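You operate a simulated robot arm through the tools that you are given. There is no shell and no other tool. Be economical: measure what you need, move in short steps, check, and stop when the job is done.

You run a simulated robot arm. Do the job below in one go: nothing can be reset, and whatever is moved stays where it is left.

TASK
Put things in order on the mattress. At the end: the yellow towel peg stands where the white fridge thermometer stood; the white fridge thermometer stands where the teal drink bottle stood; the teal drink bottle is on the orange oats carton; the clear tall screw jar stands where the yellow towel peg stood; whatever was shut is shut again. Leave all else as you found it, and nothing knocked over.

The check looks at the end state, three seconds after you hand in, the way a careful person would. Anything else that was tipped, shoved, dropped, spilled or broken makes it a failure.

THE ROBOT
A 7-joint arm with a two-finger parallel gripper, fixed in place. Base frame: the origin is at the foot of the arm, x ahead of it, y to its left, z up; the work surface is at about z = 0. Units: mm, degrees, N and s.
With the tool pointing down near the work surface it reaches from about 240 to 620 mm from the base axis. Its first joint turns from -66.0 to 66.0 degrees. Payload 2.6 kg.
The tool frame sits at the grasp point between the pads (the TCP): z along the fingers, y along the line on which they close. The tips reach 30 mm beyond it. Largest opening 94 mm; finger width 28, thickness 10; the body of the gripper, 50 by 96 mm, starts 55 mm behind the TCP.
Orientation is that of the tool frame in the base frame, as a unit quaternion [x, y, z, w]. With the fingers straight down and closing along the base's y, the tool's x points along the base's -x, its y along +y and its z along -z.

THE INTERFACE
- The arm moves only by the tool send_rows. Its argument "steps" is a list that holds one entry, the list of rows, each a list of 6 numbers: the shift along the tool's x, y, z in units of 30 mm (1.0 is 30 mm), then the turn, a rotation vector about the tool's x, y, z in units of 8 degrees (1.0 is 8 degrees). In form: [[[tx, ty, tz, rx, ry, rz], ...]]. A call has 1 to 10 rows; each row shifts and turns the commanded pose from where the row before left it, along the tool's axes as they then stand. "claw" is the opening, from 0 (shut) to 1 (fully open), set as the call begins (left out, the last holds). A call with a number of a shift or a turn outside -1 to 1 is refused whole. A row lasts 0.2 s, in which the tool goes at most 50 mm and 8.6 degrees; a call with a longer step from one row to the next is refused whole, and so is a gripper value outside its range. Where a pose cannot be reached the arm comes as near as it can. A force on the tool above 40 N (or 10 N above the force at the start of the call, whichever is more), or a blocked arm, ends the call early, and 0.2 s more pass. The fingers move at their own pace (about 72 mm/s each) and stop on an object; they squeeze with about 40 N. The grip force told is the motor's: it shows also when the fingers shut on nothing. Time passes only in rows, and 0.2 s behind the last, so rows that do not move let the fingers close. The reply holds the time, the measured pose of the TCP, the force on the tool along the base axes, the opening and the grip force, in the units named above and with some noise.
- Cameras (640 x 400 px; columns grow to the right, rows downward): "scene" is fixed at [41.1, 440.5, 553.5]; the picture's right is [-0.70, -0.71, 0.00], its down [-0.47, 0.46, -0.76] and it looks along [0.54, -0.53, -0.66] (base axes); focal length 296 px, centre (320, 200). "wrist" rides on the gripper at [-37, 0, -58] in the tool frame; the picture's right is [0.00, -1.00, 0.00], its down [0.97, 0.00, -0.24] and it looks along [0.24, 0.00, 0.97] (tool axes); focal length 218 px, centre (320, 200).
- grab_frame(camera): a new picture of that camera. The clock stands still meanwhile.
- measure_at(camera, pixels): for up to 12 pixels [column, row] of the newest picture of that camera ("zoom" is the newest enlarged one), the place [x, y, z] in the base frame of the surface seen there, good to about 2 mm. The clock stands still meanwhile.
- enlarge(camera, box): a new picture of the part [left, top, right, bottom] of that camera's present view, enlarged. The clock stands still meanwhile.
- job_done(): hands the job in; it is judged then, once.

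Go step by step. Measure first, check grasps and placings, and put right what went wrong. The budget is 80 turns and 54 pictures, counting those below and the enlarged ones. Unless the task says otherwise, let go and move clear before handing in, and close with one line.

The tools are called after "Call:" as name(argument=value, ...) on one line, values as JSON. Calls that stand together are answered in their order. send_rows: Moves the arm, as the interface text tells. Its arguments: {"type":"object","properties":{"steps":{"type":"array"},"claw":{"type":"number"}},"required":["steps"]} The other tools are called the same way: grab_frame (camera) takes a picture; measure_at (camera, pixels) gives the place of the surface under pixels of a picture; enlarge (camera, box) takes an enlarged picture of a part of a camera's view; job_done () hands the job in.

At the start:

```text
time_s: 0.0
position: [365.5, 221.2, 285.7]
ee_rot: [0.001, 1.0, 0.001, 0.0]
contact_force: [-0.2, -0.6, 1.1]
opening: 94.0
gripper_force: 0.0
```

scene: 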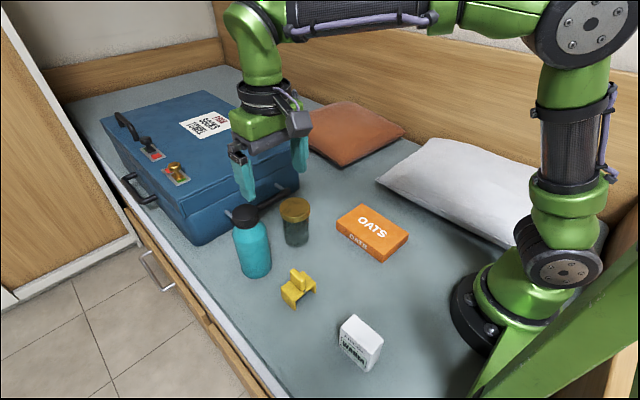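
wrist: 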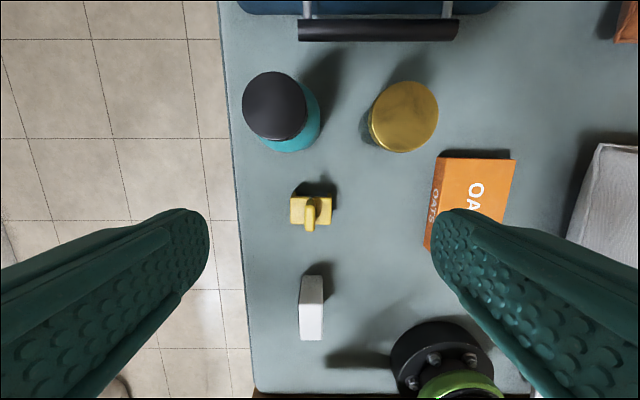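

The scene shows the bottle (252,245), jar (296,222), peg (297,288), thermometer (360,343) and carton (372,232). I'll measure them in both views.

Call:
measure_at(camera="wrist", pixels=[[274, 105], [300, 145], [403, 115], [375, 105], [437, 115], [312, 208], [293, 210], [330, 210], [311, 280], [302, 338], [322, 338], [311, 310]])

Call:
measure_at(camera="scene", pixels=[[245, 214], [253, 250], [256, 276], [295, 208], [297, 240], [297, 274], [287, 300], [365, 208], [337, 227], [383, 258], [408, 235], [372, 232]])

Call:
enlarge(camera="scene", box=[210, 180, 430, 390])

Call:
enlarge(camera="wrist", box=[230, 50, 530, 350])

```text
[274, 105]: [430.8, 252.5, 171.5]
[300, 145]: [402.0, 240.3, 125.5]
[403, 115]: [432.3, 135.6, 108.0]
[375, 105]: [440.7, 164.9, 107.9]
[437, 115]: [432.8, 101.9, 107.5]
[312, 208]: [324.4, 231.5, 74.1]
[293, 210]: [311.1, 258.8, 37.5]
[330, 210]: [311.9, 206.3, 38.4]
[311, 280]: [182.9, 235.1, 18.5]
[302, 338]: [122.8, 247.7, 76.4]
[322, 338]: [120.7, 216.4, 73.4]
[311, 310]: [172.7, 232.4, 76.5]
```

```text
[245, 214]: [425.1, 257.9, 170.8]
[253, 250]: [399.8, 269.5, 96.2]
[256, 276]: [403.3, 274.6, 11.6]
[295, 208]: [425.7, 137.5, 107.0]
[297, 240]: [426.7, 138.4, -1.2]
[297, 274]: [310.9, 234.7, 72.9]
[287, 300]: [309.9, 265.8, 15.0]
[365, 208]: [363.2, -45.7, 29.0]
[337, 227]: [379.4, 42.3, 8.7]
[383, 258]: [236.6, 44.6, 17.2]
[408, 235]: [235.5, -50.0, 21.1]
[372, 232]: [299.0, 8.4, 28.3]
```

```text
1.90 times, centred on (320, 285) of scene
```

zoom: 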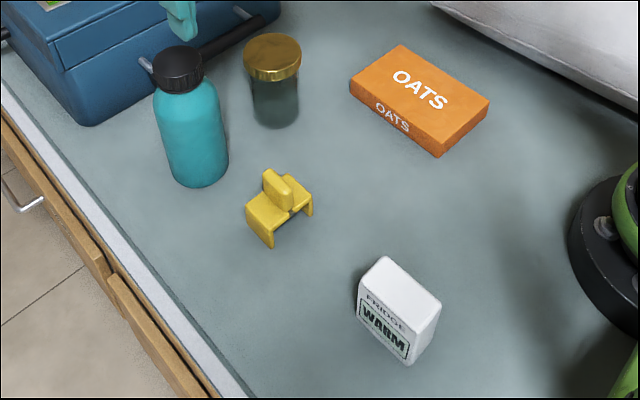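

```text
1.33 times, centred on (380, 200) of wrist
```

zoom: 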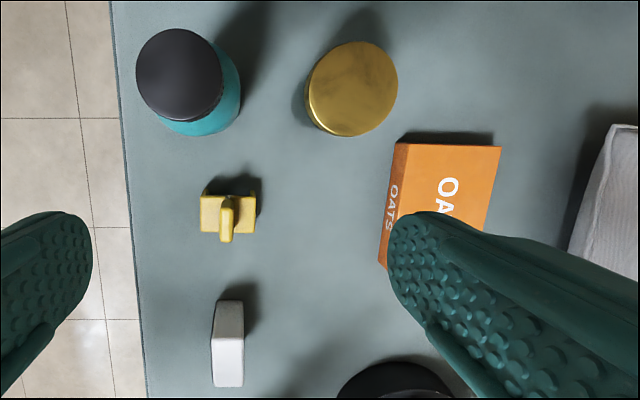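

Rough centres: bottle (425,250), jar (431,134), peg (315,232), thermometer (~155,232), carton (~303,-2, top 28). I need finer edges and the suitcase clearance.

Call:
measure_at(camera="zoom", pixels=[[230, 303], [214, 305], [243, 305], [228, 383], [213, 380], [242, 380], [227, 200], [226, 239], [203, 215], [253, 215], [220, 198], [233, 198]])

Call:
measure_at(camera="scene", pixels=[[247, 228], [248, 234], [251, 242], [234, 240], [268, 240], [272, 270], [237, 262], [229, 206], [258, 212], [225, 213], [200, 205], [200, 245]])

Call:
measure_at(camera="wrist", pixels=[[241, 105], [308, 105], [274, 72], [274, 138], [405, 82], [403, 150], [370, 115], [300, 30], [459, 30], [440, 160], [516, 160], [380, 8]])

```text
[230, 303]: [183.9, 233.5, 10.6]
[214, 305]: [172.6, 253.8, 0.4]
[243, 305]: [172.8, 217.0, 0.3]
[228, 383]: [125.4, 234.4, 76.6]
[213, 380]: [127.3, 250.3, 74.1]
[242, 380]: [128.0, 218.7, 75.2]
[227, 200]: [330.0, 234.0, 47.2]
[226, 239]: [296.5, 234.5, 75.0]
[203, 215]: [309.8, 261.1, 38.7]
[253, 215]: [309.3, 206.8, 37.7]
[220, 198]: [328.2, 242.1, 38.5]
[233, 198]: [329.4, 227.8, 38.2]
```

```text
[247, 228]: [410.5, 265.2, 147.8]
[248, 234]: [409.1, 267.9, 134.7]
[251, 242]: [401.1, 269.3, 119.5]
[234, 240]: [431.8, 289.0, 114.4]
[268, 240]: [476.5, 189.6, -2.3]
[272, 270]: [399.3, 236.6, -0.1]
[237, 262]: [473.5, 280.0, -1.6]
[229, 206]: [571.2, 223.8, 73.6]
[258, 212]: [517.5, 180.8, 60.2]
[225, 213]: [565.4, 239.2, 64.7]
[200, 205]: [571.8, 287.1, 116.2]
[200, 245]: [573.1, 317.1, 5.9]
```

```text
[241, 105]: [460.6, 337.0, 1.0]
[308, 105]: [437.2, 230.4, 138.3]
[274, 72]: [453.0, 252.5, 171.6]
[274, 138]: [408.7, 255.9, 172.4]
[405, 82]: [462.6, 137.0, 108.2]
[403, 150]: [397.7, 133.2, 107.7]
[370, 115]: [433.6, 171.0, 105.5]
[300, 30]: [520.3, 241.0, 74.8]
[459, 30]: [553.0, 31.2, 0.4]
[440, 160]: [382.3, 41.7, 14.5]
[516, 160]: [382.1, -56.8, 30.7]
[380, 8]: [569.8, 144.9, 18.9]
```

The bottle's axis is at about (430.5,252.5), with a body diameter near 70 and the cap top at 171. I'll hover over it with the tips just above the cap.

Call:
send_rows(steps=[[[-0.722, 0.348, 0, 0, 0, 0], [-0.722, 0.348, 0, 0, 0, 0], [-0.722, 0.348, 0, 0, 0, 0], [0, 0, 0.9, 0, 0, 0], [0, 0, 0.9, 0, 0, 0], [0, 0, 0.6, 0, 0, 0], [0, 0, 0, 0, 0, 0]]], claw=1)

Call:
grab_frame(camera="wrist")

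Call:
grab_frame(camera="scene")

```text
time_s: 1.6
position: [431.0, 253.1, 211.6]
ee_rot: [0.001, 1.0, 0.002, 0.001]
contact_force: [0.0, -0.3, -0.2]
opening: 93.9
gripper_force: 0.1
```

```text
49 pictures are left
```

wrist: 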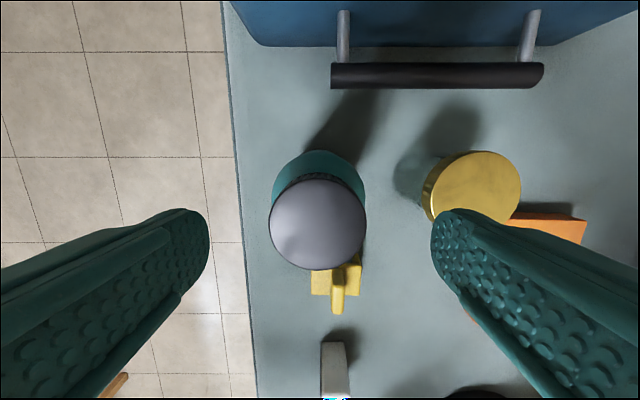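

```text
48 pictures are left
```

scene: 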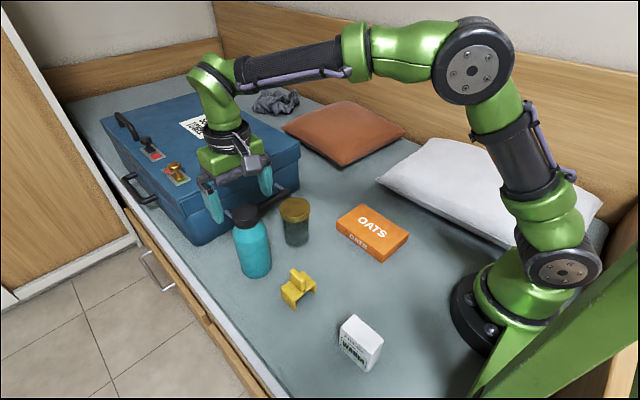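

The cap spans columns 270–366 and is centred near column 318. I'll refine its edges and the jar lid.

Call:
measure_at(camera="wrist", pixels=[[274, 224], [362, 224], [318, 184], [318, 266], [318, 154], [278, 178], [360, 172], [470, 157], [516, 185], [440, 185], [430, 82], [430, 40]])

```text
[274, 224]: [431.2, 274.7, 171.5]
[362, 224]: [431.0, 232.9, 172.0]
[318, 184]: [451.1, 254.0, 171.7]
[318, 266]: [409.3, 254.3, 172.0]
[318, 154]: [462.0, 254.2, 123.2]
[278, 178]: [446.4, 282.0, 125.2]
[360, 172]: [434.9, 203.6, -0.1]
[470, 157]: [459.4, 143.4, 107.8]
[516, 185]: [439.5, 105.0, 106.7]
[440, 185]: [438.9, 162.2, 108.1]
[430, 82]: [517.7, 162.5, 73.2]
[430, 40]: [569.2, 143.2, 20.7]
```

The bottle axis is (430.3,254), so I'm well centred. I'll descend to z=122, which leaves the palm clear of the cap, and close.

Call:
send_rows(steps=[[[0.02, 0.03, 0.75, 0, 0, 0], [0, 0, 0.75, 0, 0, 0], [0, 0, 0.75, 0, 0, 0], [0, 0, 0.7, 0, 0, 0], [0, 0, 0, 0, 0, 0]]])

Call:
send_rows(steps=[[[0, 0, 0, 0, 0, 0], [0, 0, 0, 0, 0, 0], [0, 0, 0, 0, 0, 0]]], claw=0)

```text
time_s: 2.8
position: [430.9, 255.2, 124.6]
ee_rot: [0.001, 1.0, 0.001, -0.001]
contact_force: [-0.1, -1.1, -0.4]
opening: 94.2
gripper_force: 0.2
```

```text
time_s: 3.6
position: [431.3, 254.3, 123.1]
ee_rot: [0.001, 1.0, 0.001, 0.0]
contact_force: [0.1, -0.5, 0.9]
opening: 66.6
gripper_force: 39.9
```

The grip is solid at 66.6 mm. I'll lift a little and check the load and the picture.

Call:
send_rows(steps=[[[0, 0, -0.3, 0, 0, 0], [0, 0, -0.5, 0, 0, 0], [0, 0, -0.7, 0, 0, 0], [0, 0, -0.7, 0, 0, 0], [0, 0, -0.8, 0, 0, 0], [0, 0, -0.8, 0, 0, 0], [0, 0, -0.8, 0, 0, 0], [0, 0, 0, 0, 0, 0]]])

Call:
grab_frame(camera="scene")

```text
time_s: 5.4
position: [429.9, 252.1, 262.3]
ee_rot: [0.0, 1.0, 0.001, 0.0]
contact_force: [-0.5, -0.2, -0.7]
opening: 66.5
gripper_force: 39.7
```

```text
47 pictures are left
```

scene: 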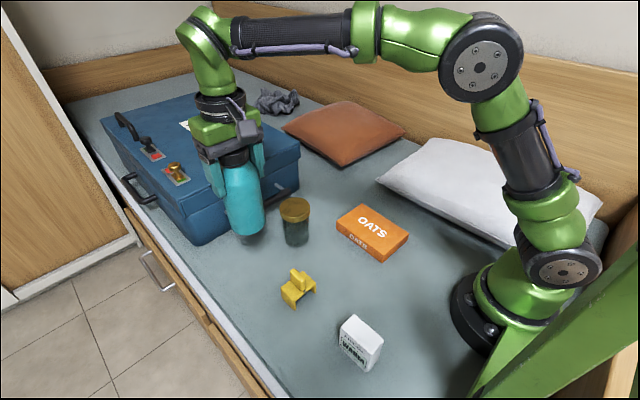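

The bottle is lifted cleanly. I'll measure the carton's top corners for a centred placement.

Call:
measure_at(camera="scene", pixels=[[363, 206], [339, 223], [406, 233], [382, 252], [345, 226], [370, 245], [350, 215], [395, 242], [385, 219], [360, 237]])

Call:
enlarge(camera="scene", box=[320, 190, 420, 270])

```text
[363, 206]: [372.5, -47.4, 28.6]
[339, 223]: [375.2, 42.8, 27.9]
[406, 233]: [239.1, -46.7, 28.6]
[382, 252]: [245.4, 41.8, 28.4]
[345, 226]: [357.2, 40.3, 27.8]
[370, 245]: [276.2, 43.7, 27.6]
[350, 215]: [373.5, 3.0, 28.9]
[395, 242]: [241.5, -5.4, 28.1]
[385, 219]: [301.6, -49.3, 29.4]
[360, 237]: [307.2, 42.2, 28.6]
```

```text
5.00 times, centred on (370, 230) of scene
```

zoom: 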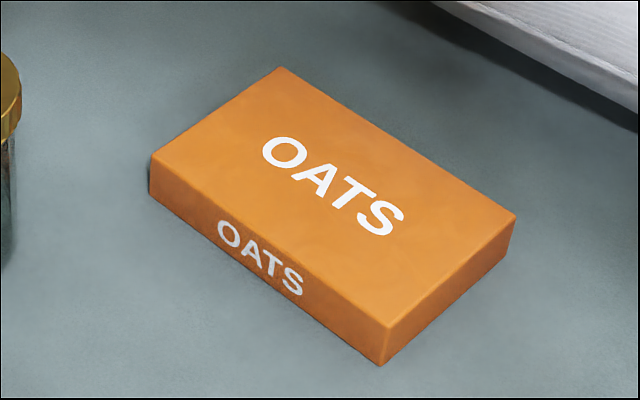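

The carton centre is (308,-3), with its top at 28.5. I'll carry the bottle over it at height.

Call:
send_rows(steps=[[[0.2, -0.4, 0, 0, 0, 0], [0.43, -0.9, 0, 0, 0, 0], [0.46, -0.96, 0, 0, 0, 0], [0.46, -0.96, 0, 0, 0, 0], [0.46, -0.96, 0, 0, 0, 0], [0.46, -0.96, 0, 0, 0, 0], [0.46, -0.96, 0, 0, 0, 0], [0.46, -0.96, 0, 0, 0, 0], [0.45, -0.96, 0, 0, 0, 0], [0.22, -0.48, 0, 0, 0, 0]]])

Call:
send_rows(steps=[[[0, 0, 0, 0, 0, 0], [0, 0, 0.5, 0, 0, 0], [0, 0, 0.9, 0, 0, 0], [0, 0, 0.9, 0, 0, 0], [0, 0, 0.6, 0, 0, 0], [0, 0, 0, 0, 0, 0]]])

Call:
grab_frame(camera="scene")

```text
time_s: 7.6
position: [307.2, -0.5, 261.4]
ee_rot: [0.001, 1.0, 0.001, 0.0]
contact_force: [0.1, 0.2, -1.7]
opening: 66.5
gripper_force: 39.9
```

```text
time_s: 9.0
position: [308.3, -0.6, 173.5]
ee_rot: [0.001, 1.0, 0.002, 0.001]
contact_force: [0.0, 0.3, -0.2]
opening: 66.4
gripper_force: 40.7
```

```text
45 pictures are left
```

scene: 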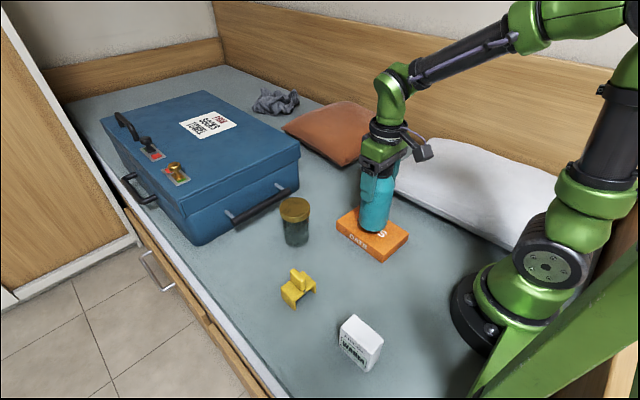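

The bottle hangs over the middle of the carton, with contact expected at TCP z≈151.5. I'll lower it slowly the last bit.

Call:
send_rows(steps=[[[0, -0.04, 0.25, 0, 0, 0], [0, -0.04, 0.2, 0, 0, 0], [0, 0, 0.12, 0, 0, 0], [0, 0, 0.06, 0, 0, 0], [0, 0, 0.05, 0, 0, 0], [0, 0, 0.04, 0, 0, 0], [0, 0, 0, 0, 0, 0]]])

```text
time_s: 10.6
position: [307.7, -3.3, 153.9]
ee_rot: [0.001, 1.0, 0.001, 0.001]
contact_force: [-2.0, 0.7, 11.2]
opening: 66.2
gripper_force: 39.9
```

An upward force of 11 N at z≈153 means the bottle is seated. I'll open and rise straight up.

Call:
send_rows(steps=[[[0, 0, 0, 0, 0, 0], [0, 0, 0, 0, 0, 0], [0, 0, 0, 0, 0, 0]]], claw=1)

Call:
send_rows(steps=[[[0, 0, -0.4, 0, 0, 0], [0, 0, -0.8, 0, 0, 0], [0, 0, -0.9, 0, 0, 0], [0, 0, -0.9, 0, 0, 0], [0, 0, -0.6, 0, 0, 0], [0, 0, 0, 0, 0, 0]]])

Call:
grab_frame(camera="scene")

```text
time_s: 11.4
position: [307.9, -5.2, 153.0]
ee_rot: [0.001, 1.0, 0.001, 0.0]
contact_force: [-0.2, -0.5, -0.3]
opening: 93.9
gripper_force: 0.2
```

```text
time_s: 12.8
position: [307.0, -5.0, 263.6]
ee_rot: [-0.001, 1.0, 0.002, 0.0]
contact_force: [0.0, 0.4, -0.6]
opening: 93.9
gripper_force: 0.0
```

```text
44 pictures are left
```

scene: 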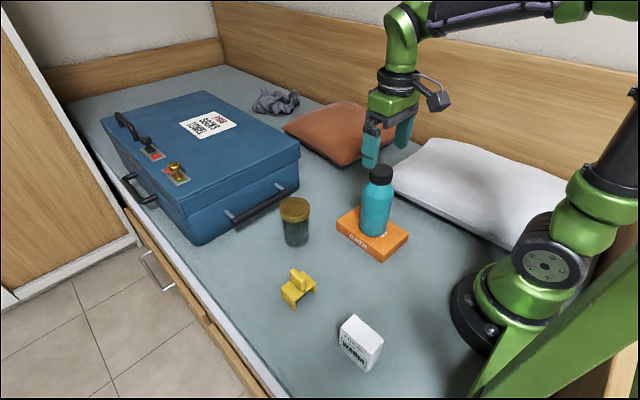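

The bottle stands upright on the carton. Next I'll hover over the thermometer.

Call:
send_rows(steps=[[[0, 0.886, 0, 0, 0, 0], [0, 0.886, 0, 0, 0, 0], [0, 0.886, 0, 0, 0, 0], [0.5, 0.886, 0, 0, 0, 0], [0.6, 0.886, 0, 0, 0, 0], [0.9, 0.886, 0, 0, 0, 0], [1, 0.886, 0, 0, 0, 0], [1, 0.886, 0, 0, 0, 0], [1, 0.886, 0, 0, 0, 0], [0.1, 0, 0, 0, 0, 0]]])

Call:
send_rows(steps=[[[0, 0, 0.9, 0, 0, 0], [0, 0, 0.9, 0, 0, 0], [0, 0, 0.9, 0, 0, 0], [0, 0, 0.8, 0, 0, 0], [0, 0, 0, 0, 0, 0], [0, 0, 0, 0, 0, 0]]])

Call:
grab_frame(camera="wrist")

Call:
enlarge(camera="scene", box=[240, 200, 440, 390])

```text
time_s: 15.0
position: [153.6, 234.5, 261.7]
ee_rot: [0.001, 1.0, 0.001, 0.0]
contact_force: [0.0, -0.5, -0.3]
opening: 93.7
gripper_force: 0.0
```

```text
time_s: 16.4
position: [154.2, 235.8, 156.4]
ee_rot: [0.0, 1.0, 0.0, 0.001]
contact_force: [0.1, -0.2, -0.5]
opening: 94.2
gripper_force: 0.1
```

```text
43 pictures are left
```

wrist: 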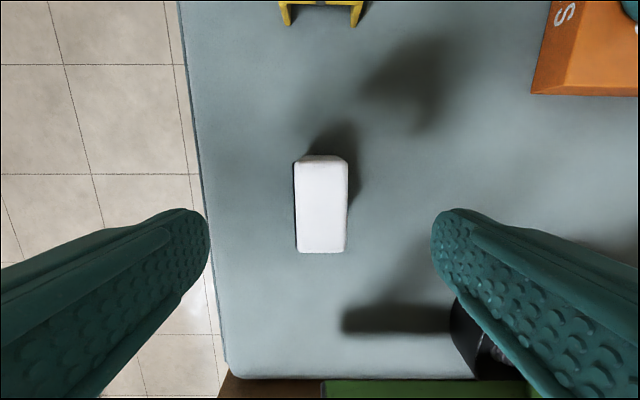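

```text
2.11 times, centred on (340, 295) of scene
```

zoom: 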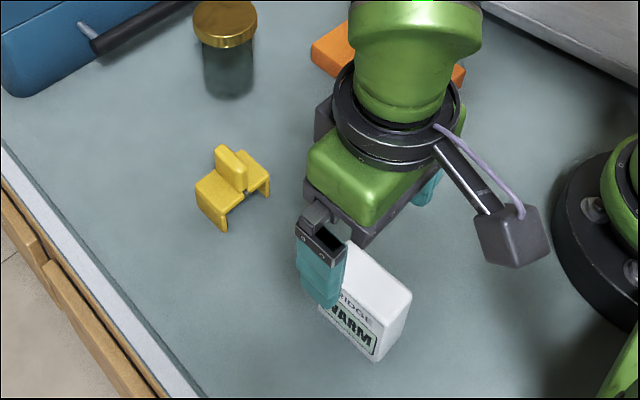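

Call:
measure_at(camera="wrist", pixels=[[320, 167], [322, 247], [299, 200], [344, 200], [299, 240], [343, 240], [320, 200], [300, 168], [345, 168]])

```text
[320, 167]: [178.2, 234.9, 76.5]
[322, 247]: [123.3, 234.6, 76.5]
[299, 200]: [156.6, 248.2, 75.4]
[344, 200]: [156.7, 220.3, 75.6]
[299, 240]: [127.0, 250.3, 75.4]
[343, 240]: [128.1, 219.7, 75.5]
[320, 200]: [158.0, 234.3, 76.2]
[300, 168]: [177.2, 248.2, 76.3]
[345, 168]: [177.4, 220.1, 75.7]
```

The thermometer centre is (150.5,234.5), about 60×32 mm and 76 mm tall. I'll descend to z≈48 and close.

Call:
send_rows(steps=[[[0.12, -0.03, 0.7, 0, 0, 0], [0, 0, 0.9, 0, 0, 0], [0, 0, 0.9, 0, 0, 0], [0, 0, 0.7, 0, 0, 0], [0, 0, 0.4, 0, 0, 0], [0, 0, 0, 0, 0, 0], [0, 0, 0, 0, 0, 0]]])

Call:
send_rows(steps=[[[0, 0, 0, 0, 0, 0], [0, 0, 0, 0, 0, 0], [0, 0, 0, 0, 0, 0], [0, 0, 0, 0, 0, 0]]], claw=0)

```text
time_s: 18.0
position: [151.5, 234.5, 47.6]
ee_rot: [0.0, 1.0, 0.001, 0.001]
contact_force: [-1.3, 0.0, -0.4]
opening: 93.9
gripper_force: 0.1
```

```text
time_s: 19.0
position: [151.6, 234.7, 48.6]
ee_rot: [0.0, 1.0, 0.001, 0.0]
contact_force: [0.8, 1.3, 0.5]
opening: 39.2
gripper_force: 39.6
```

It's gripped at 39.2 mm. I'll lift and carry it over the peg to the bottle's old spot at (430.3,254).

Call:
send_rows(steps=[[[0, 0, -0.4, 0, 0, 0], [0, 0, -0.8, 0, 0, 0], [0, 0, -0.9, 0, 0, 0], [0, 0, -0.9, 0, 0, 0], [0, 0, -0.9, 0, 0, 0], [0, 0, -0.4, 0, 0, 0], [0, 0, 0, 0, 0, 0]]])

Call:
send_rows(steps=[[[-0.6, 0.06, 0, 0, 0, 0], [-1, 0.07, 0, 0, 0, 0], [-1, 0.07, 0, 0, 0, 0], [-1, 0.07, 0, 0, 0, 0], [-1, 0.07, 0, 0, 0, 0], [-1, 0.07, 0, 0, 0, 0], [-1, 0.07, 0, 0, 0, 0], [-1, 0.07, 0, 0, 0, 0], [-1, 0.06, 0, 0, 0, 0], [-0.7, 0.04, 0, 0, 0, 0]]])

Call:
grab_frame(camera="scene")

```text
time_s: 20.6
position: [152.6, 233.8, 178.5]
ee_rot: [0.001, 1.0, 0.001, 0.001]
contact_force: [-0.2, -0.4, -0.8]
opening: 39.6
gripper_force: 39.9
```

```text
time_s: 22.8
position: [429.5, 255.9, 177.4]
ee_rot: [0.0, 1.0, 0.001, 0.0]
contact_force: [-0.4, 0.2, -0.6]
opening: 39.5
gripper_force: 40.3
```

```text
41 pictures are left
```

scene: 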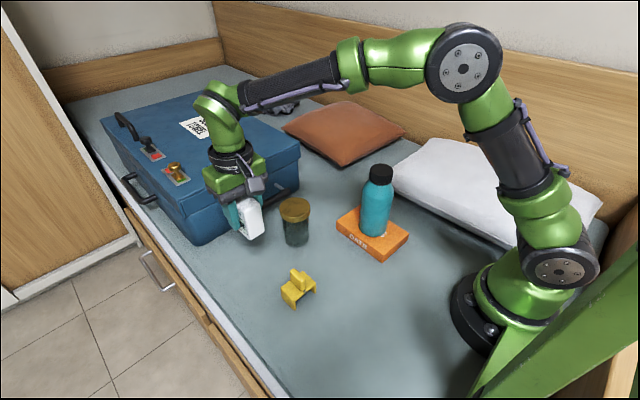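

It's held upright above the target. I'll lower it to about z 48 with a gentle finish.

Call:
send_rows(steps=[[[-0.05, -0.05, 0.5, 0, 0, 0], [0, 0, 0.9, 0, 0, 0], [0, 0, 0.9, 0, 0, 0], [0, 0, 0.9, 0, 0, 0], [0, 0, 0.5, 0, 0, 0], [0, 0, 0.2, 0, 0, 0], [0, 0, 0.1, 0, 0, 0], [0, 0, 0.1, 0, 0, 0], [0, 0, 0.08, 0, 0, 0], [0, 0, 0, 0, 0, 0]]])

```text
time_s: 25.0
position: [433.8, 252.4, 51.1]
ee_rot: [0.001, 1.0, 0.001, -0.001]
contact_force: [-0.4, 0.0, 0.1]
opening: 39.6
gripper_force: 39.8
```

It still isn't touching: my command tally puts it about 3.5 mm above the support. I'll lower in millimetre steps.

Call:
send_rows(steps=[[[0, 0.05, 0.04, 0, 0, 0], [0, 0, 0.04, 0, 0, 0], [0, 0, 0.04, 0, 0, 0], [0, 0, 0, 0, 0, 0]]])

```text
time_s: 26.0
position: [431.0, 254.4, 47.6]
ee_rot: [0.0, 1.0, 0.001, -0.001]
contact_force: [0.0, 0.5, -0.5]
opening: 39.7
gripper_force: 40.2
```

Call:
send_rows(steps=[[[0, 0, 0.03, 0, 0, 0], [0, 0, 0.03, 0, 0, 0], [0, 0, 0, 0, 0, 0]]])

Call:
enlarge(camera="scene", box=[200, 170, 340, 280])

```text
time_s: 26.8
position: [432.1, 252.9, 47.7]
ee_rot: [0.001, 1.0, 0.002, 0.0]
contact_force: [-6.6, -4.5, 19.3]
opening: 39.6
gripper_force: 40.3
```

```text
3.64 times, centred on (270, 225) of scene
```

zoom: 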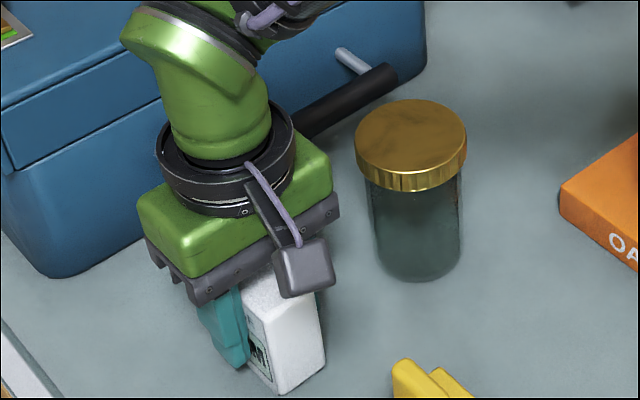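

There is 19 N of contact, so it's seated. I'll open and go straight up.

Call:
send_rows(steps=[[[0, 0, 0, 0, 0, 0], [0, 0, 0, 0, 0, 0], [0, 0, 0, 0, 0, 0], [0, 0, 0, 0, 0, 0]]], claw=1)

Call:
send_rows(steps=[[[0, 0, -0.4, 0, 0, 0], [0, 0, -0.8, 0, 0, 0], [0, 0, -0.9, 0, 0, 0], [0, 0, -0.9, 0, 0, 0], [0, 0, -0.9, 0, 0, 0], [0, 0, -0.4, 0, 0, 0], [0, 0, 0, 0, 0, 0]]])

Call:
send_rows(steps=[[[0.6, -0.16, 0, 0, 0, 0], [0.9, -0.16, 0, 0, 0, 0], [0.9, -0.16, 0, 0, 0, 0], [0.9, -0.12, 0, 0, 0, 0], [0.57, 0, 0, 0, 0, 0], [0, 0, 0, 0, 0, 0]]])

Call:
grab_frame(camera="wrist")

Call:
grab_frame(camera="scene")

```text
time_s: 27.8
position: [432.2, 254.1, 47.5]
ee_rot: [0.0, 1.0, 0.001, 0.0]
contact_force: [1.4, 0.0, -0.3]
opening: 93.9
gripper_force: 0.2
```

```text
time_s: 29.4
position: [432.2, 252.9, 177.5]
ee_rot: [0.0, 1.0, 0.001, -0.001]
contact_force: [-0.6, 0.7, -0.3]
opening: 94.2
gripper_force: 0.1
```

```text
time_s: 30.8
position: [315.6, 234.8, 175.2]
ee_rot: [0.001, 1.0, 0.0, 0.0]
contact_force: [-0.2, -1.1, -0.1]
opening: 94.2
gripper_force: 0.0
```

```text
39 pictures are left
```

wrist: 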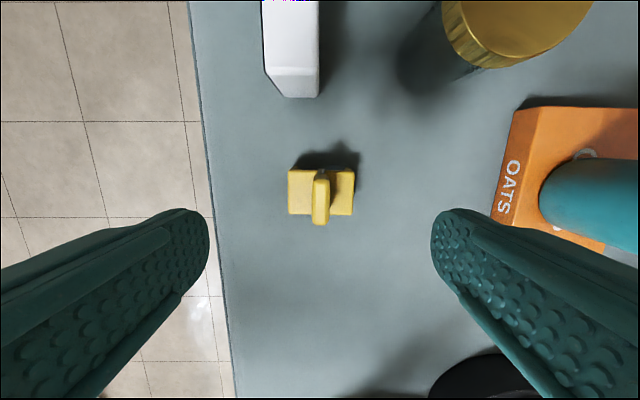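

```text
38 pictures are left
```

scene: 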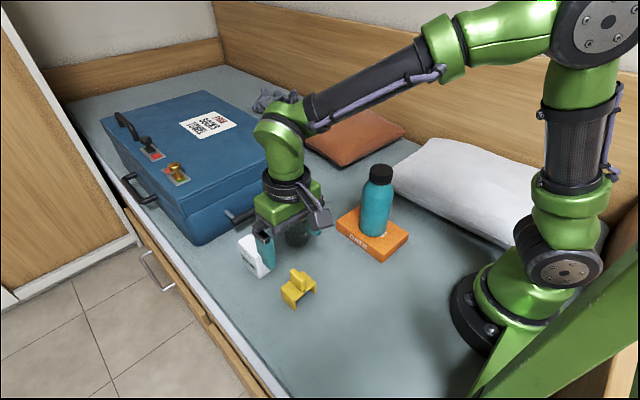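

The thermometer stands. Next I'll measure the peg's fin (321,200) and base.

Call:
enlarge(camera="wrist", box=[270, 150, 370, 230])

Call:
measure_at(camera="wrist", pixels=[[321, 182], [320, 220], [314, 205], [327, 205], [290, 172], [290, 212], [352, 173], [351, 213], [300, 192], [343, 192], [321, 174]])

```text
5.00 times, centred on (320, 190) of wrist
```

zoom: 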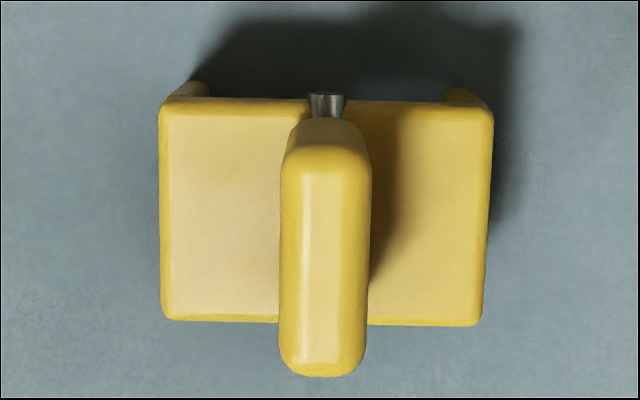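

```text
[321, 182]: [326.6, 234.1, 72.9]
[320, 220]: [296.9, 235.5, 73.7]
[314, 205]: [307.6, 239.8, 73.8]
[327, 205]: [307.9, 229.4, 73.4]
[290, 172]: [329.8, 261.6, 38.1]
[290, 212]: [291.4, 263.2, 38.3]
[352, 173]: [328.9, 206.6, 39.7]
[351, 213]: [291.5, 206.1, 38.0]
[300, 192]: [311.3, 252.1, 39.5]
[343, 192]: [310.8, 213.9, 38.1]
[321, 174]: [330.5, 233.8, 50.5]
```

The peg base is centred at (310.5,234.3), and the fin is about 14 mm thick with its top at 74, above the slab at 39. I'll grip the fin with the tips just above the slab.

Call:
send_rows(steps=[[[0.155, -0.03, 0.8, 0, 0, 0], [0, 0, 0.9, 0, 0, 0], [0, 0, 0.9, 0, 0, 0], [0, 0, 0.6, 0, 0, 0], [0, 0, 0.23, 0, 0, 0], [0, 0, 0, 0, 0, 0], [0, 0, 0, 0, 0, 0]]], claw=0.6)

Call:
send_rows(steps=[[[0, 0, 0, 0, 0, 0], [0, 0, 0, 0, 0, 0], [0, 0, 0, 0, 0, 0]]], claw=0)

Call:
enlarge(camera="scene", box=[230, 200, 370, 320])

```text
time_s: 32.4
position: [310.9, 235.5, 73.2]
ee_rot: [0.001, 1.0, 0.001, 0.0]
contact_force: [0.0, -1.4, 0.0]
opening: 56.2
gripper_force: 0.1
```

```text
time_s: 33.2
position: [311.4, 236.7, 72.6]
ee_rot: [0.001, 1.0, 0.001, 0.0]
contact_force: [0.3, -0.1, 0.6]
opening: 17.0
gripper_force: 39.9
```

```text
3.33 times, centred on (300, 260) of scene
```

zoom: 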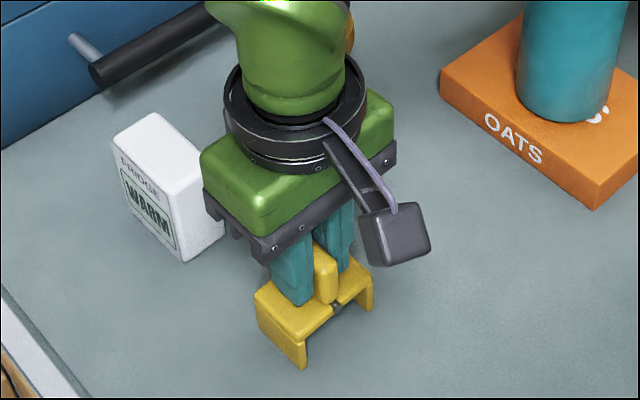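

The fin is gripped at 17 mm. I'll lift 60 mm and carry it 160 mm along −x to the thermometer's old spot.

Call:
send_rows(steps=[[[0, 0, -0.3, 0, 0, 0], [0, 0, -0.7, 0, 0, 0], [0, 0, -0.7, 0, 0, 0], [0, 0, -0.3, 0, 0, 0], [0, 0, 0, 0, 0, 0]]])

Call:
send_rows(steps=[[[0.5, 0, 0, 0, 0, 0], [0.9, 0, 0, 0, 0, 0], [0.9, 0, 0, 0, 0, 0], [0.9, 0, 0, 0, 0, 0], [0.9, 0, 0, 0, 0, 0], [0.8, 0, 0, 0, 0, 0], [0.43, 0, 0, 0, 0, 0], [0, 0, 0, 0, 0, 0]]])

Call:
send_rows(steps=[[[0, 0, 0.6, 0, 0, 0], [0, 0, 0.7, 0, 0, 0], [0, 0, 0.35, 0, 0, 0], [0, 0, 0.15, 0, 0, 0], [0, 0, 0.1, 0, 0, 0], [0, 0, 0, 0, 0, 0]]])

Call:
enlarge(camera="scene", box=[280, 270, 440, 399])

```text
time_s: 34.4
position: [310.8, 236.9, 133.0]
ee_rot: [0.0, 1.0, 0.001, -0.001]
contact_force: [-0.1, -0.5, -0.6]
opening: 17.0
gripper_force: 40.2
```

```text
time_s: 36.2
position: [149.9, 235.5, 134.1]
ee_rot: [0.001, 1.0, 0.001, 0.0]
contact_force: [0.3, -0.2, 0.0]
opening: 16.9
gripper_force: 40.0
```

```text
time_s: 37.6
position: [149.6, 235.8, 73.6]
ee_rot: [0.001, 1.0, 0.001, -0.001]
contact_force: [0.5, -0.8, 0.2]
opening: 17.0
gripper_force: 40.2
```

```text
3.10 times, centred on (360, 334) of scene
```

zoom: 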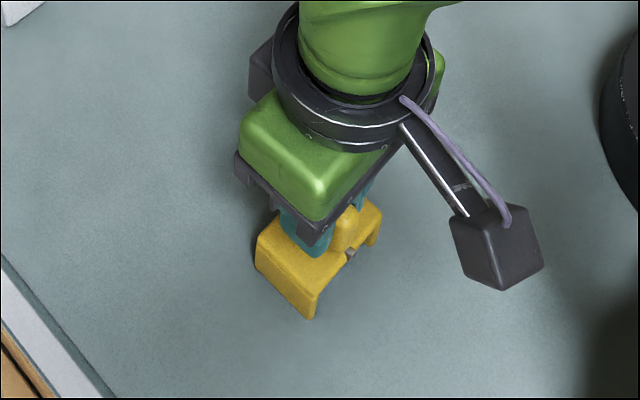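

About 3 mm remain, so I'll continue in small steps until I feel contact.

Call:
send_rows(steps=[[[0, 0, 0.04, 0, 0, 0], [0, 0, 0.03, 0, 0, 0], [0, 0, 0.03, 0, 0, 0], [0, 0, 0, 0, 0, 0]]])

```text
time_s: 38.6
position: [152.1, 236.7, 73.0]
ee_rot: [0.001, 1.0, 0.001, 0.0]
contact_force: [-0.9, -2.0, 5.7]
opening: 16.8
gripper_force: 39.9
```

Contact at 5.7 N. I'll release and rise.

Call:
send_rows(steps=[[[0, 0, 0, 0, 0, 0], [0, 0, 0, 0, 0, 0], [0, 0, 0, 0, 0, 0]]], claw=0.6)

Call:
send_rows(steps=[[[0, 0, -0.4, 0, 0, 0], [0, 0, -0.9, 0, 0, 0], [0, 0, -0.9, 0, 0, 0], [0, 0, -0.9, 0, 0, 0], [0, 0, -0.4, 0, 0, 0], [0, 0, 0, 0, 0, 0]]])

Call:
grab_frame(camera="wrist")

```text
time_s: 39.4
position: [152.2, 235.6, 72.7]
ee_rot: [0.001, 1.0, 0.0, 0.0]
contact_force: [0.8, -0.6, 0.4]
opening: 56.4
gripper_force: 0.1
```

```text
time_s: 40.8
position: [150.9, 237.2, 178.1]
ee_rot: [0.0, 1.0, 0.001, 0.0]
contact_force: [-0.5, 0.8, 0.6]
opening: 56.2
gripper_force: 0.1
```

```text
34 pictures are left
```

wrist: 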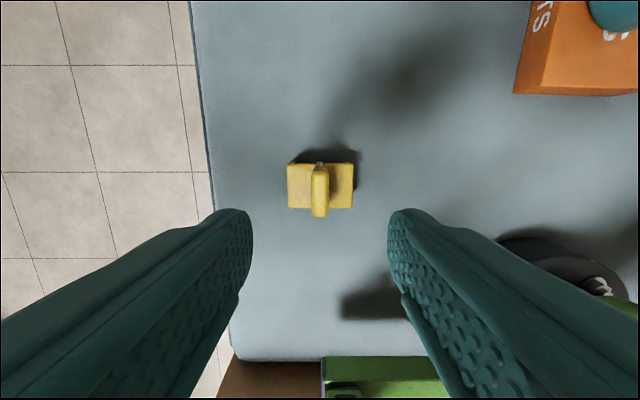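

The peg stands in place. I'll verify its coordinates and move above the jar.

Call:
measure_at(camera="wrist", pixels=[[290, 168], [290, 206], [352, 167], [351, 206], [320, 190]])

Call:
send_rows(steps=[[[-0.7, -0.25, 0, 0, 0, 0], [-1, -0.36, 0, 0, 0, 0], [-1, -0.36, 0, 0, 0, 0], [-1, -0.36, 0, 0, 0, 0], [-1, -0.36, 0, 0, 0, 0], [-1, -0.36, 0, 0, 0, 0], [-1, -0.36, 0, 0, 0, 0], [-1, -0.36, 0, 0, 0, 0], [-1, -0.36, 0, 0, 0, 0], [-0.6, -0.17, 0, 0, 0, 0]]], claw=1)

Call:
send_rows(steps=[[[0, 0, 0, 0, 0, 0]]])

Call:
grab_frame(camera="wrist")

Call:
grab_frame(camera="scene")

```text
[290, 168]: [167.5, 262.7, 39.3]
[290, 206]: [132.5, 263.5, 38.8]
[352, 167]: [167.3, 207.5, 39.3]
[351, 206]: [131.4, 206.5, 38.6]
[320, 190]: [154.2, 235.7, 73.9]
```

```text
time_s: 43.0
position: [430.5, 135.3, 177.0]
ee_rot: [0.001, 1.0, 0.001, 0.0]
contact_force: [0.9, 0.9, 0.1]
opening: 93.9
gripper_force: 0.1
```

```text
time_s: 43.4
position: [429.3, 135.7, 176.4]
ee_rot: [0.001, 1.0, 0.001, 0.0]
contact_force: [-0.7, 0.4, 1.0]
opening: 94.0
gripper_force: 0.0
```

```text
33 pictures are left
```

wrist: 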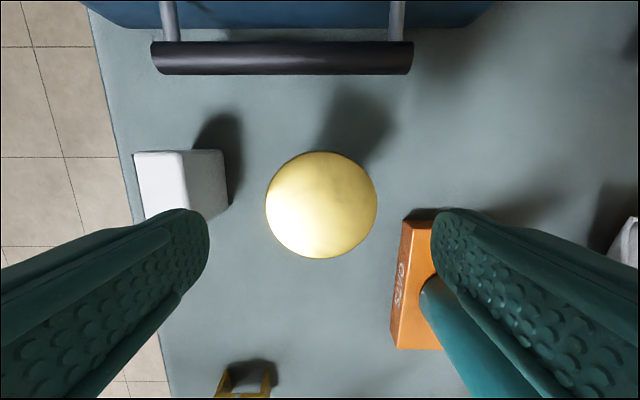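

```text
32 pictures are left
```

scene: 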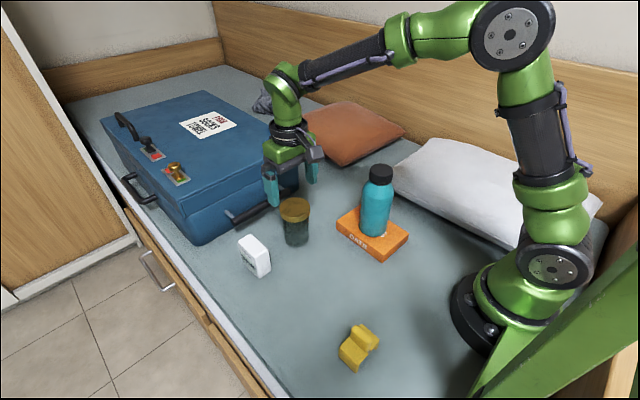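

The peg is at (149.7,235) as wanted. The jar lid is centred near pixel (321,205), so I'll measure its rim.

Call:
measure_at(camera="wrist", pixels=[[269, 203], [374, 203], [321, 155], [321, 255], [321, 205], [160, 170], [205, 170], [222, 185]])

Call:
enlarge(camera="scene", box=[230, 170, 340, 280])

```text
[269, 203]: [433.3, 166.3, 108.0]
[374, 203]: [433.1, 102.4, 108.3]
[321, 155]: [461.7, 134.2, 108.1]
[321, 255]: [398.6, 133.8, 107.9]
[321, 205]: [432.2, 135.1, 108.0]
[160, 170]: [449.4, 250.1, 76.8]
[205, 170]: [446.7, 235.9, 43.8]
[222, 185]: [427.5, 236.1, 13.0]
```

```text
3.64 times, centred on (285, 225) of scene
```

zoom: 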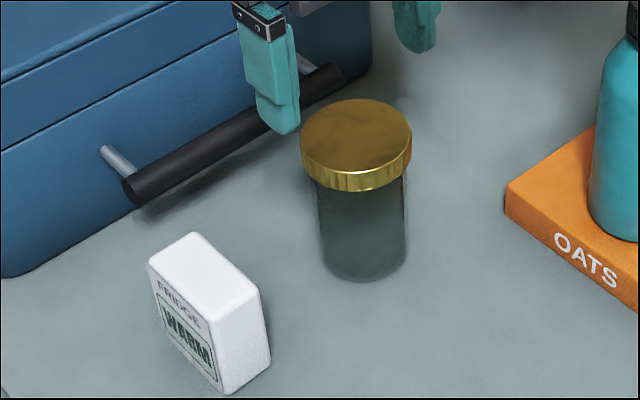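

The lid centre is (430.3,134.3), diameter about 66. I'll descend so the pads straddle the lid with the palm clear, and close.

Call:
send_rows(steps=[[[0, -0.04, 0.8, 0, 0, 0], [0, 0, 0.9, 0, 0, 0], [0, 0, 0.9, 0, 0, 0], [0, 0, 0.6, 0, 0, 0], [0, 0, 0.2, 0, 0, 0], [0, 0, 0, 0, 0, 0]]])

Call:
send_rows(steps=[[[0, 0, 0, 0, 0, 0], [0, 0, 0, 0, 0, 0], [0, 0, 0, 0, 0, 0]]], claw=0)

Call:
send_rows(steps=[[[0, 0, -0.15, 0, 0, 0], [0, 0, -0.15, 0, 0, 0], [0, 0, 0, 0, 0, 0], [0, 0, 0, 0, 0, 0]]])

Call:
enlarge(camera="scene", box=[230, 170, 340, 280])

```text
time_s: 44.8
position: [429.6, 134.3, 75.6]
ee_rot: [0.001, 1.0, 0.001, 0.001]
contact_force: [0.3, 0.0, 0.7]
opening: 93.8
gripper_force: 0.0
```

```text
time_s: 45.6
position: [431.1, 134.9, 76.3]
ee_rot: [0.001, 1.0, 0.001, 0.0]
contact_force: [1.1, 1.0, -1.7]
opening: 71.3
gripper_force: 40.0
```

```text
time_s: 46.6
position: [429.7, 134.6, 84.0]
ee_rot: [0.0, 1.0, 0.001, 0.0]
contact_force: [0.1, 0.5, -1.7]
opening: 71.0
gripper_force: 40.0
```

```text
3.64 times, centred on (285, 225) of scene
```

zoom: 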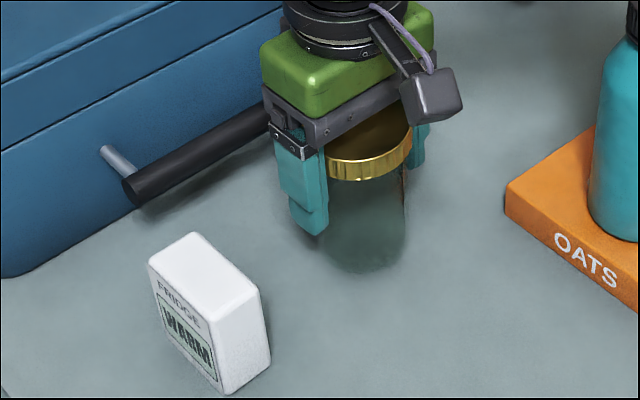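

The glass bottom has risen with the lid (row 282→272), so the jar comes up whole. I'll lift higher and check.

Call:
send_rows(steps=[[[0, 0, -0.4, 0, 0, 0], [0, 0, -0.6, 0, 0, 0], [0, 0, -0.8, 0, 0, 0], [0, 0, -0.8, 0, 0, 0], [0, 0, -0.4, 0, 0, 0], [0, 0, 0, 0, 0, 0]]])

Call:
grab_frame(camera="scene")

```text
time_s: 48.0
position: [430.8, 134.4, 174.9]
ee_rot: [0.001, 1.0, 0.0, 0.0]
contact_force: [-0.1, 0.4, -2.0]
opening: 71.2
gripper_force: 40.0
```

```text
29 pictures are left
```

scene: 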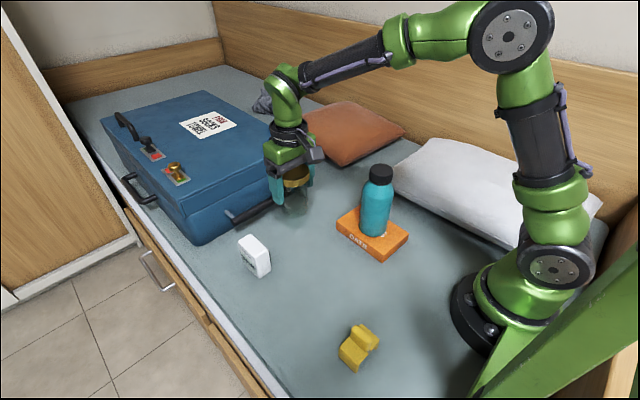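

The whole jar is up. I'll carry it to the peg's old spot at (310.5,234.3).

Call:
send_rows(steps=[[[0.36, 0.3, 0, 0, 0, 0], [0.72, 0.6, 0, 0, 0, 0], [0.72, 0.6, 0, 0, 0, 0], [0.72, 0.6, 0, 0, 0, 0], [0.72, 0.6, 0, 0, 0, 0], [0.5, 0.42, 0, 0, 0, 0], [0.25, 0.21, 0, 0, 0, 0], [0, 0, 0, 0, 0, 0]]])

Call:
send_rows(steps=[[[0, 0, 0.5, 0, 0, 0], [0, 0, 0.8, 0, 0, 0], [0, 0, 0.8, 0, 0, 0], [0, 0, 0.5, 0, 0, 0], [0, 0, 0.3, 0, 0, 0], [0, 0, 0.15, 0, 0, 0], [0, 0, 0.1, 0, 0, 0], [0, 0, 0, 0, 0, 0]]])

Call:
enlarge(camera="scene", box=[230, 220, 350, 330])

```text
time_s: 49.8
position: [309.2, 236.0, 174.7]
ee_rot: [0.0, 1.0, 0.0, 0.0]
contact_force: [0.2, -0.4, -2.3]
opening: 71.0
gripper_force: 39.7
```

```text
time_s: 51.6
position: [310.6, 234.6, 79.8]
ee_rot: [0.001, 1.0, 0.0, 0.0]
contact_force: [0.5, 0.0, -1.4]
opening: 71.0
gripper_force: 39.8
```

```text
3.64 times, centred on (290, 275) of scene
```

zoom: 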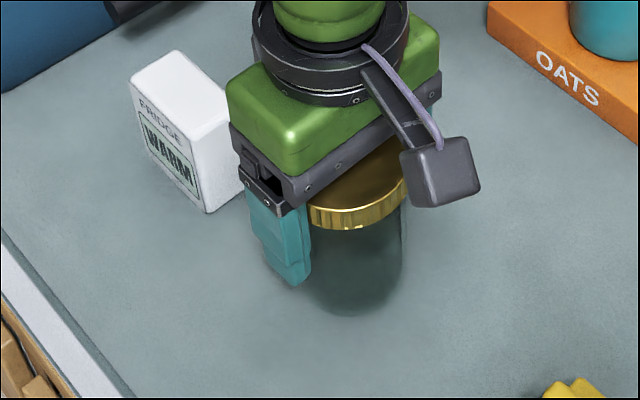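

About 4.5 mm remain, so I'll lower gently to contact.

Call:
send_rows(steps=[[[0, 0, 0.05, 0, 0, 0], [0, 0, 0.04, 0, 0, 0], [0, 0, 0.03, 0, 0, 0], [0, 0, 0.03, 0, 0, 0], [0, 0, 0, 0, 0, 0]]])

```text
time_s: 52.8
position: [311.4, 235.2, 76.1]
ee_rot: [0.001, 1.0, 0.001, 0.0]
contact_force: [-0.8, 0.4, -1.0]
opening: 71.0
gripper_force: 40.3
```

Call:
send_rows(steps=[[[0, 0, 0.03, 0, 0, 0], [0, 0, 0, 0, 0, 0]]])

```text
time_s: 53.4
position: [312.1, 235.0, 75.0]
ee_rot: [0.0, 1.0, 0.001, 0.0]
contact_force: [-0.9, -1.3, 2.9]
opening: 70.9
gripper_force: 40.0
```

Contact has begun (2.9 N, where −2 N meant hanging free). I'll press about 0.6 mm more, release, rise and look.

Call:
send_rows(steps=[[[0, 0, 0.02, 0, 0, 0], [0, 0, 0, 0, 0, 0]]])

Call:
send_rows(steps=[[[0, 0, 0, 0, 0, 0], [0, 0, 0, 0, 0, 0], [0, 0, 0, 0, 0, 0]]], claw=1)

Call:
send_rows(steps=[[[0, 0, -0.4, 0, 0, 0], [0, 0, -0.8, 0, 0, 0], [0, 0, -0.9, 0, 0, 0], [0, 0, -0.9, 0, 0, 0], [0, 0, -0.9, 0, 0, 0], [0, 0, -0.9, 0, 0, 0], [0, 0, -0.9, 0, 0, 0], [0, 0, -0.4, 0, 0, 0], [0, 0, 0, 0, 0, 0]]])

Call:
grab_frame(camera="wrist")

Call:
grab_frame(camera="scene")

```text
time_s: 54.0
position: [311.3, 235.0, 74.6]
ee_rot: [0.0, 1.0, 0.001, 0.001]
contact_force: [-0.1, -3.0, 12.8]
opening: 71.0
gripper_force: 40.3
```

```text
time_s: 54.8
position: [310.7, 235.0, 74.5]
ee_rot: [0.001, 1.0, 0.002, 0.0]
contact_force: [-0.1, -0.9, 0.4]
opening: 93.9
gripper_force: 0.1
```

```text
time_s: 56.8
position: [310.2, 236.2, 257.4]
ee_rot: [0.001, 1.0, 0.001, 0.0]
contact_force: [0.6, -0.3, 0.8]
opening: 93.9
gripper_force: 0.0
```

```text
27 pictures are left
```

wrist: 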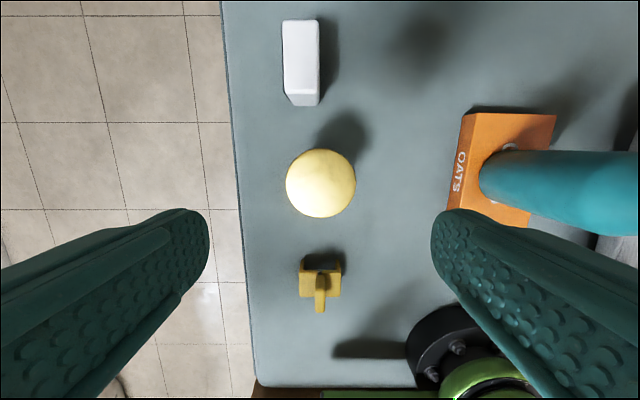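

```text
26 pictures are left
```

scene: 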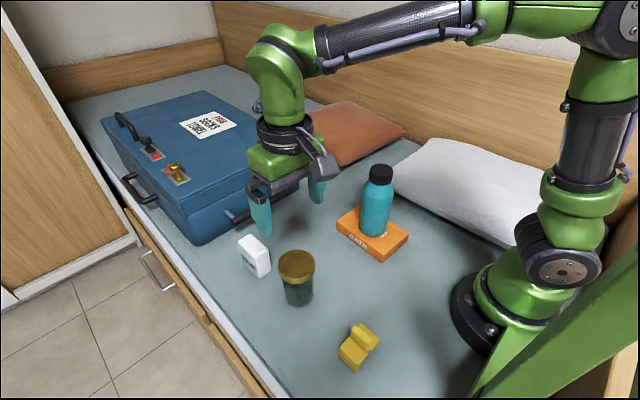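

Everything stands upright. I'll do a final check of the coordinates.

Call:
measure_at(camera="wrist", pixels=[[301, 23], [301, 90], [286, 60], [316, 60], [320, 152], [320, 214], [289, 183], [352, 183], [302, 273], [340, 293]])

Call:
measure_at(camera="scene", pixels=[[380, 172], [406, 233], [382, 252], [339, 223], [363, 206], [345, 226]])

Call:
enlarge(camera="scene", box=[220, 150, 430, 380])

```text
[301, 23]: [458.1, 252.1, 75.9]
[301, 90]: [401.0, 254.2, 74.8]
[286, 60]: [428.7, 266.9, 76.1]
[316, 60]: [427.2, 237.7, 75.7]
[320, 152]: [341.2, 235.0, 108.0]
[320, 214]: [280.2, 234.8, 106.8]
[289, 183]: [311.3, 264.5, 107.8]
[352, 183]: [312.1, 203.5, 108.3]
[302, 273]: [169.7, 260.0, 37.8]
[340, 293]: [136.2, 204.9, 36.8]
```

```text
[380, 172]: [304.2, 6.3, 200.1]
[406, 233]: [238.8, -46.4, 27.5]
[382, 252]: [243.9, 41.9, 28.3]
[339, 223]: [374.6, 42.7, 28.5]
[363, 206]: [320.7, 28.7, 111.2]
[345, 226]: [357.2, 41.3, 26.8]
```

```text
1.74 times, centred on (325, 265) of scene
```

zoom: 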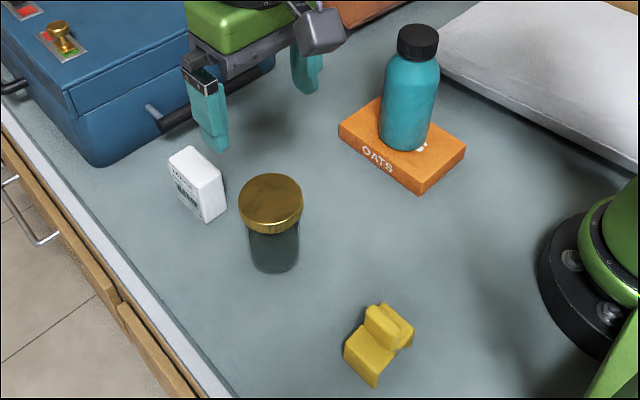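

The final readings match the targets: thermometer (429.5,252.5), jar (310.7,234.5), peg (about 150,235), and the bottle upright on the unmoved carton. The gripper is open and clear, so I'm handing in.

Call:
job_done()

```text
The job is handed in.
```

The job is done and handed in: the peg, thermometer and jar each stand within about 2 mm of their target spots, the bottle is upright on the oats carton, and nothing was opened or knocked over.
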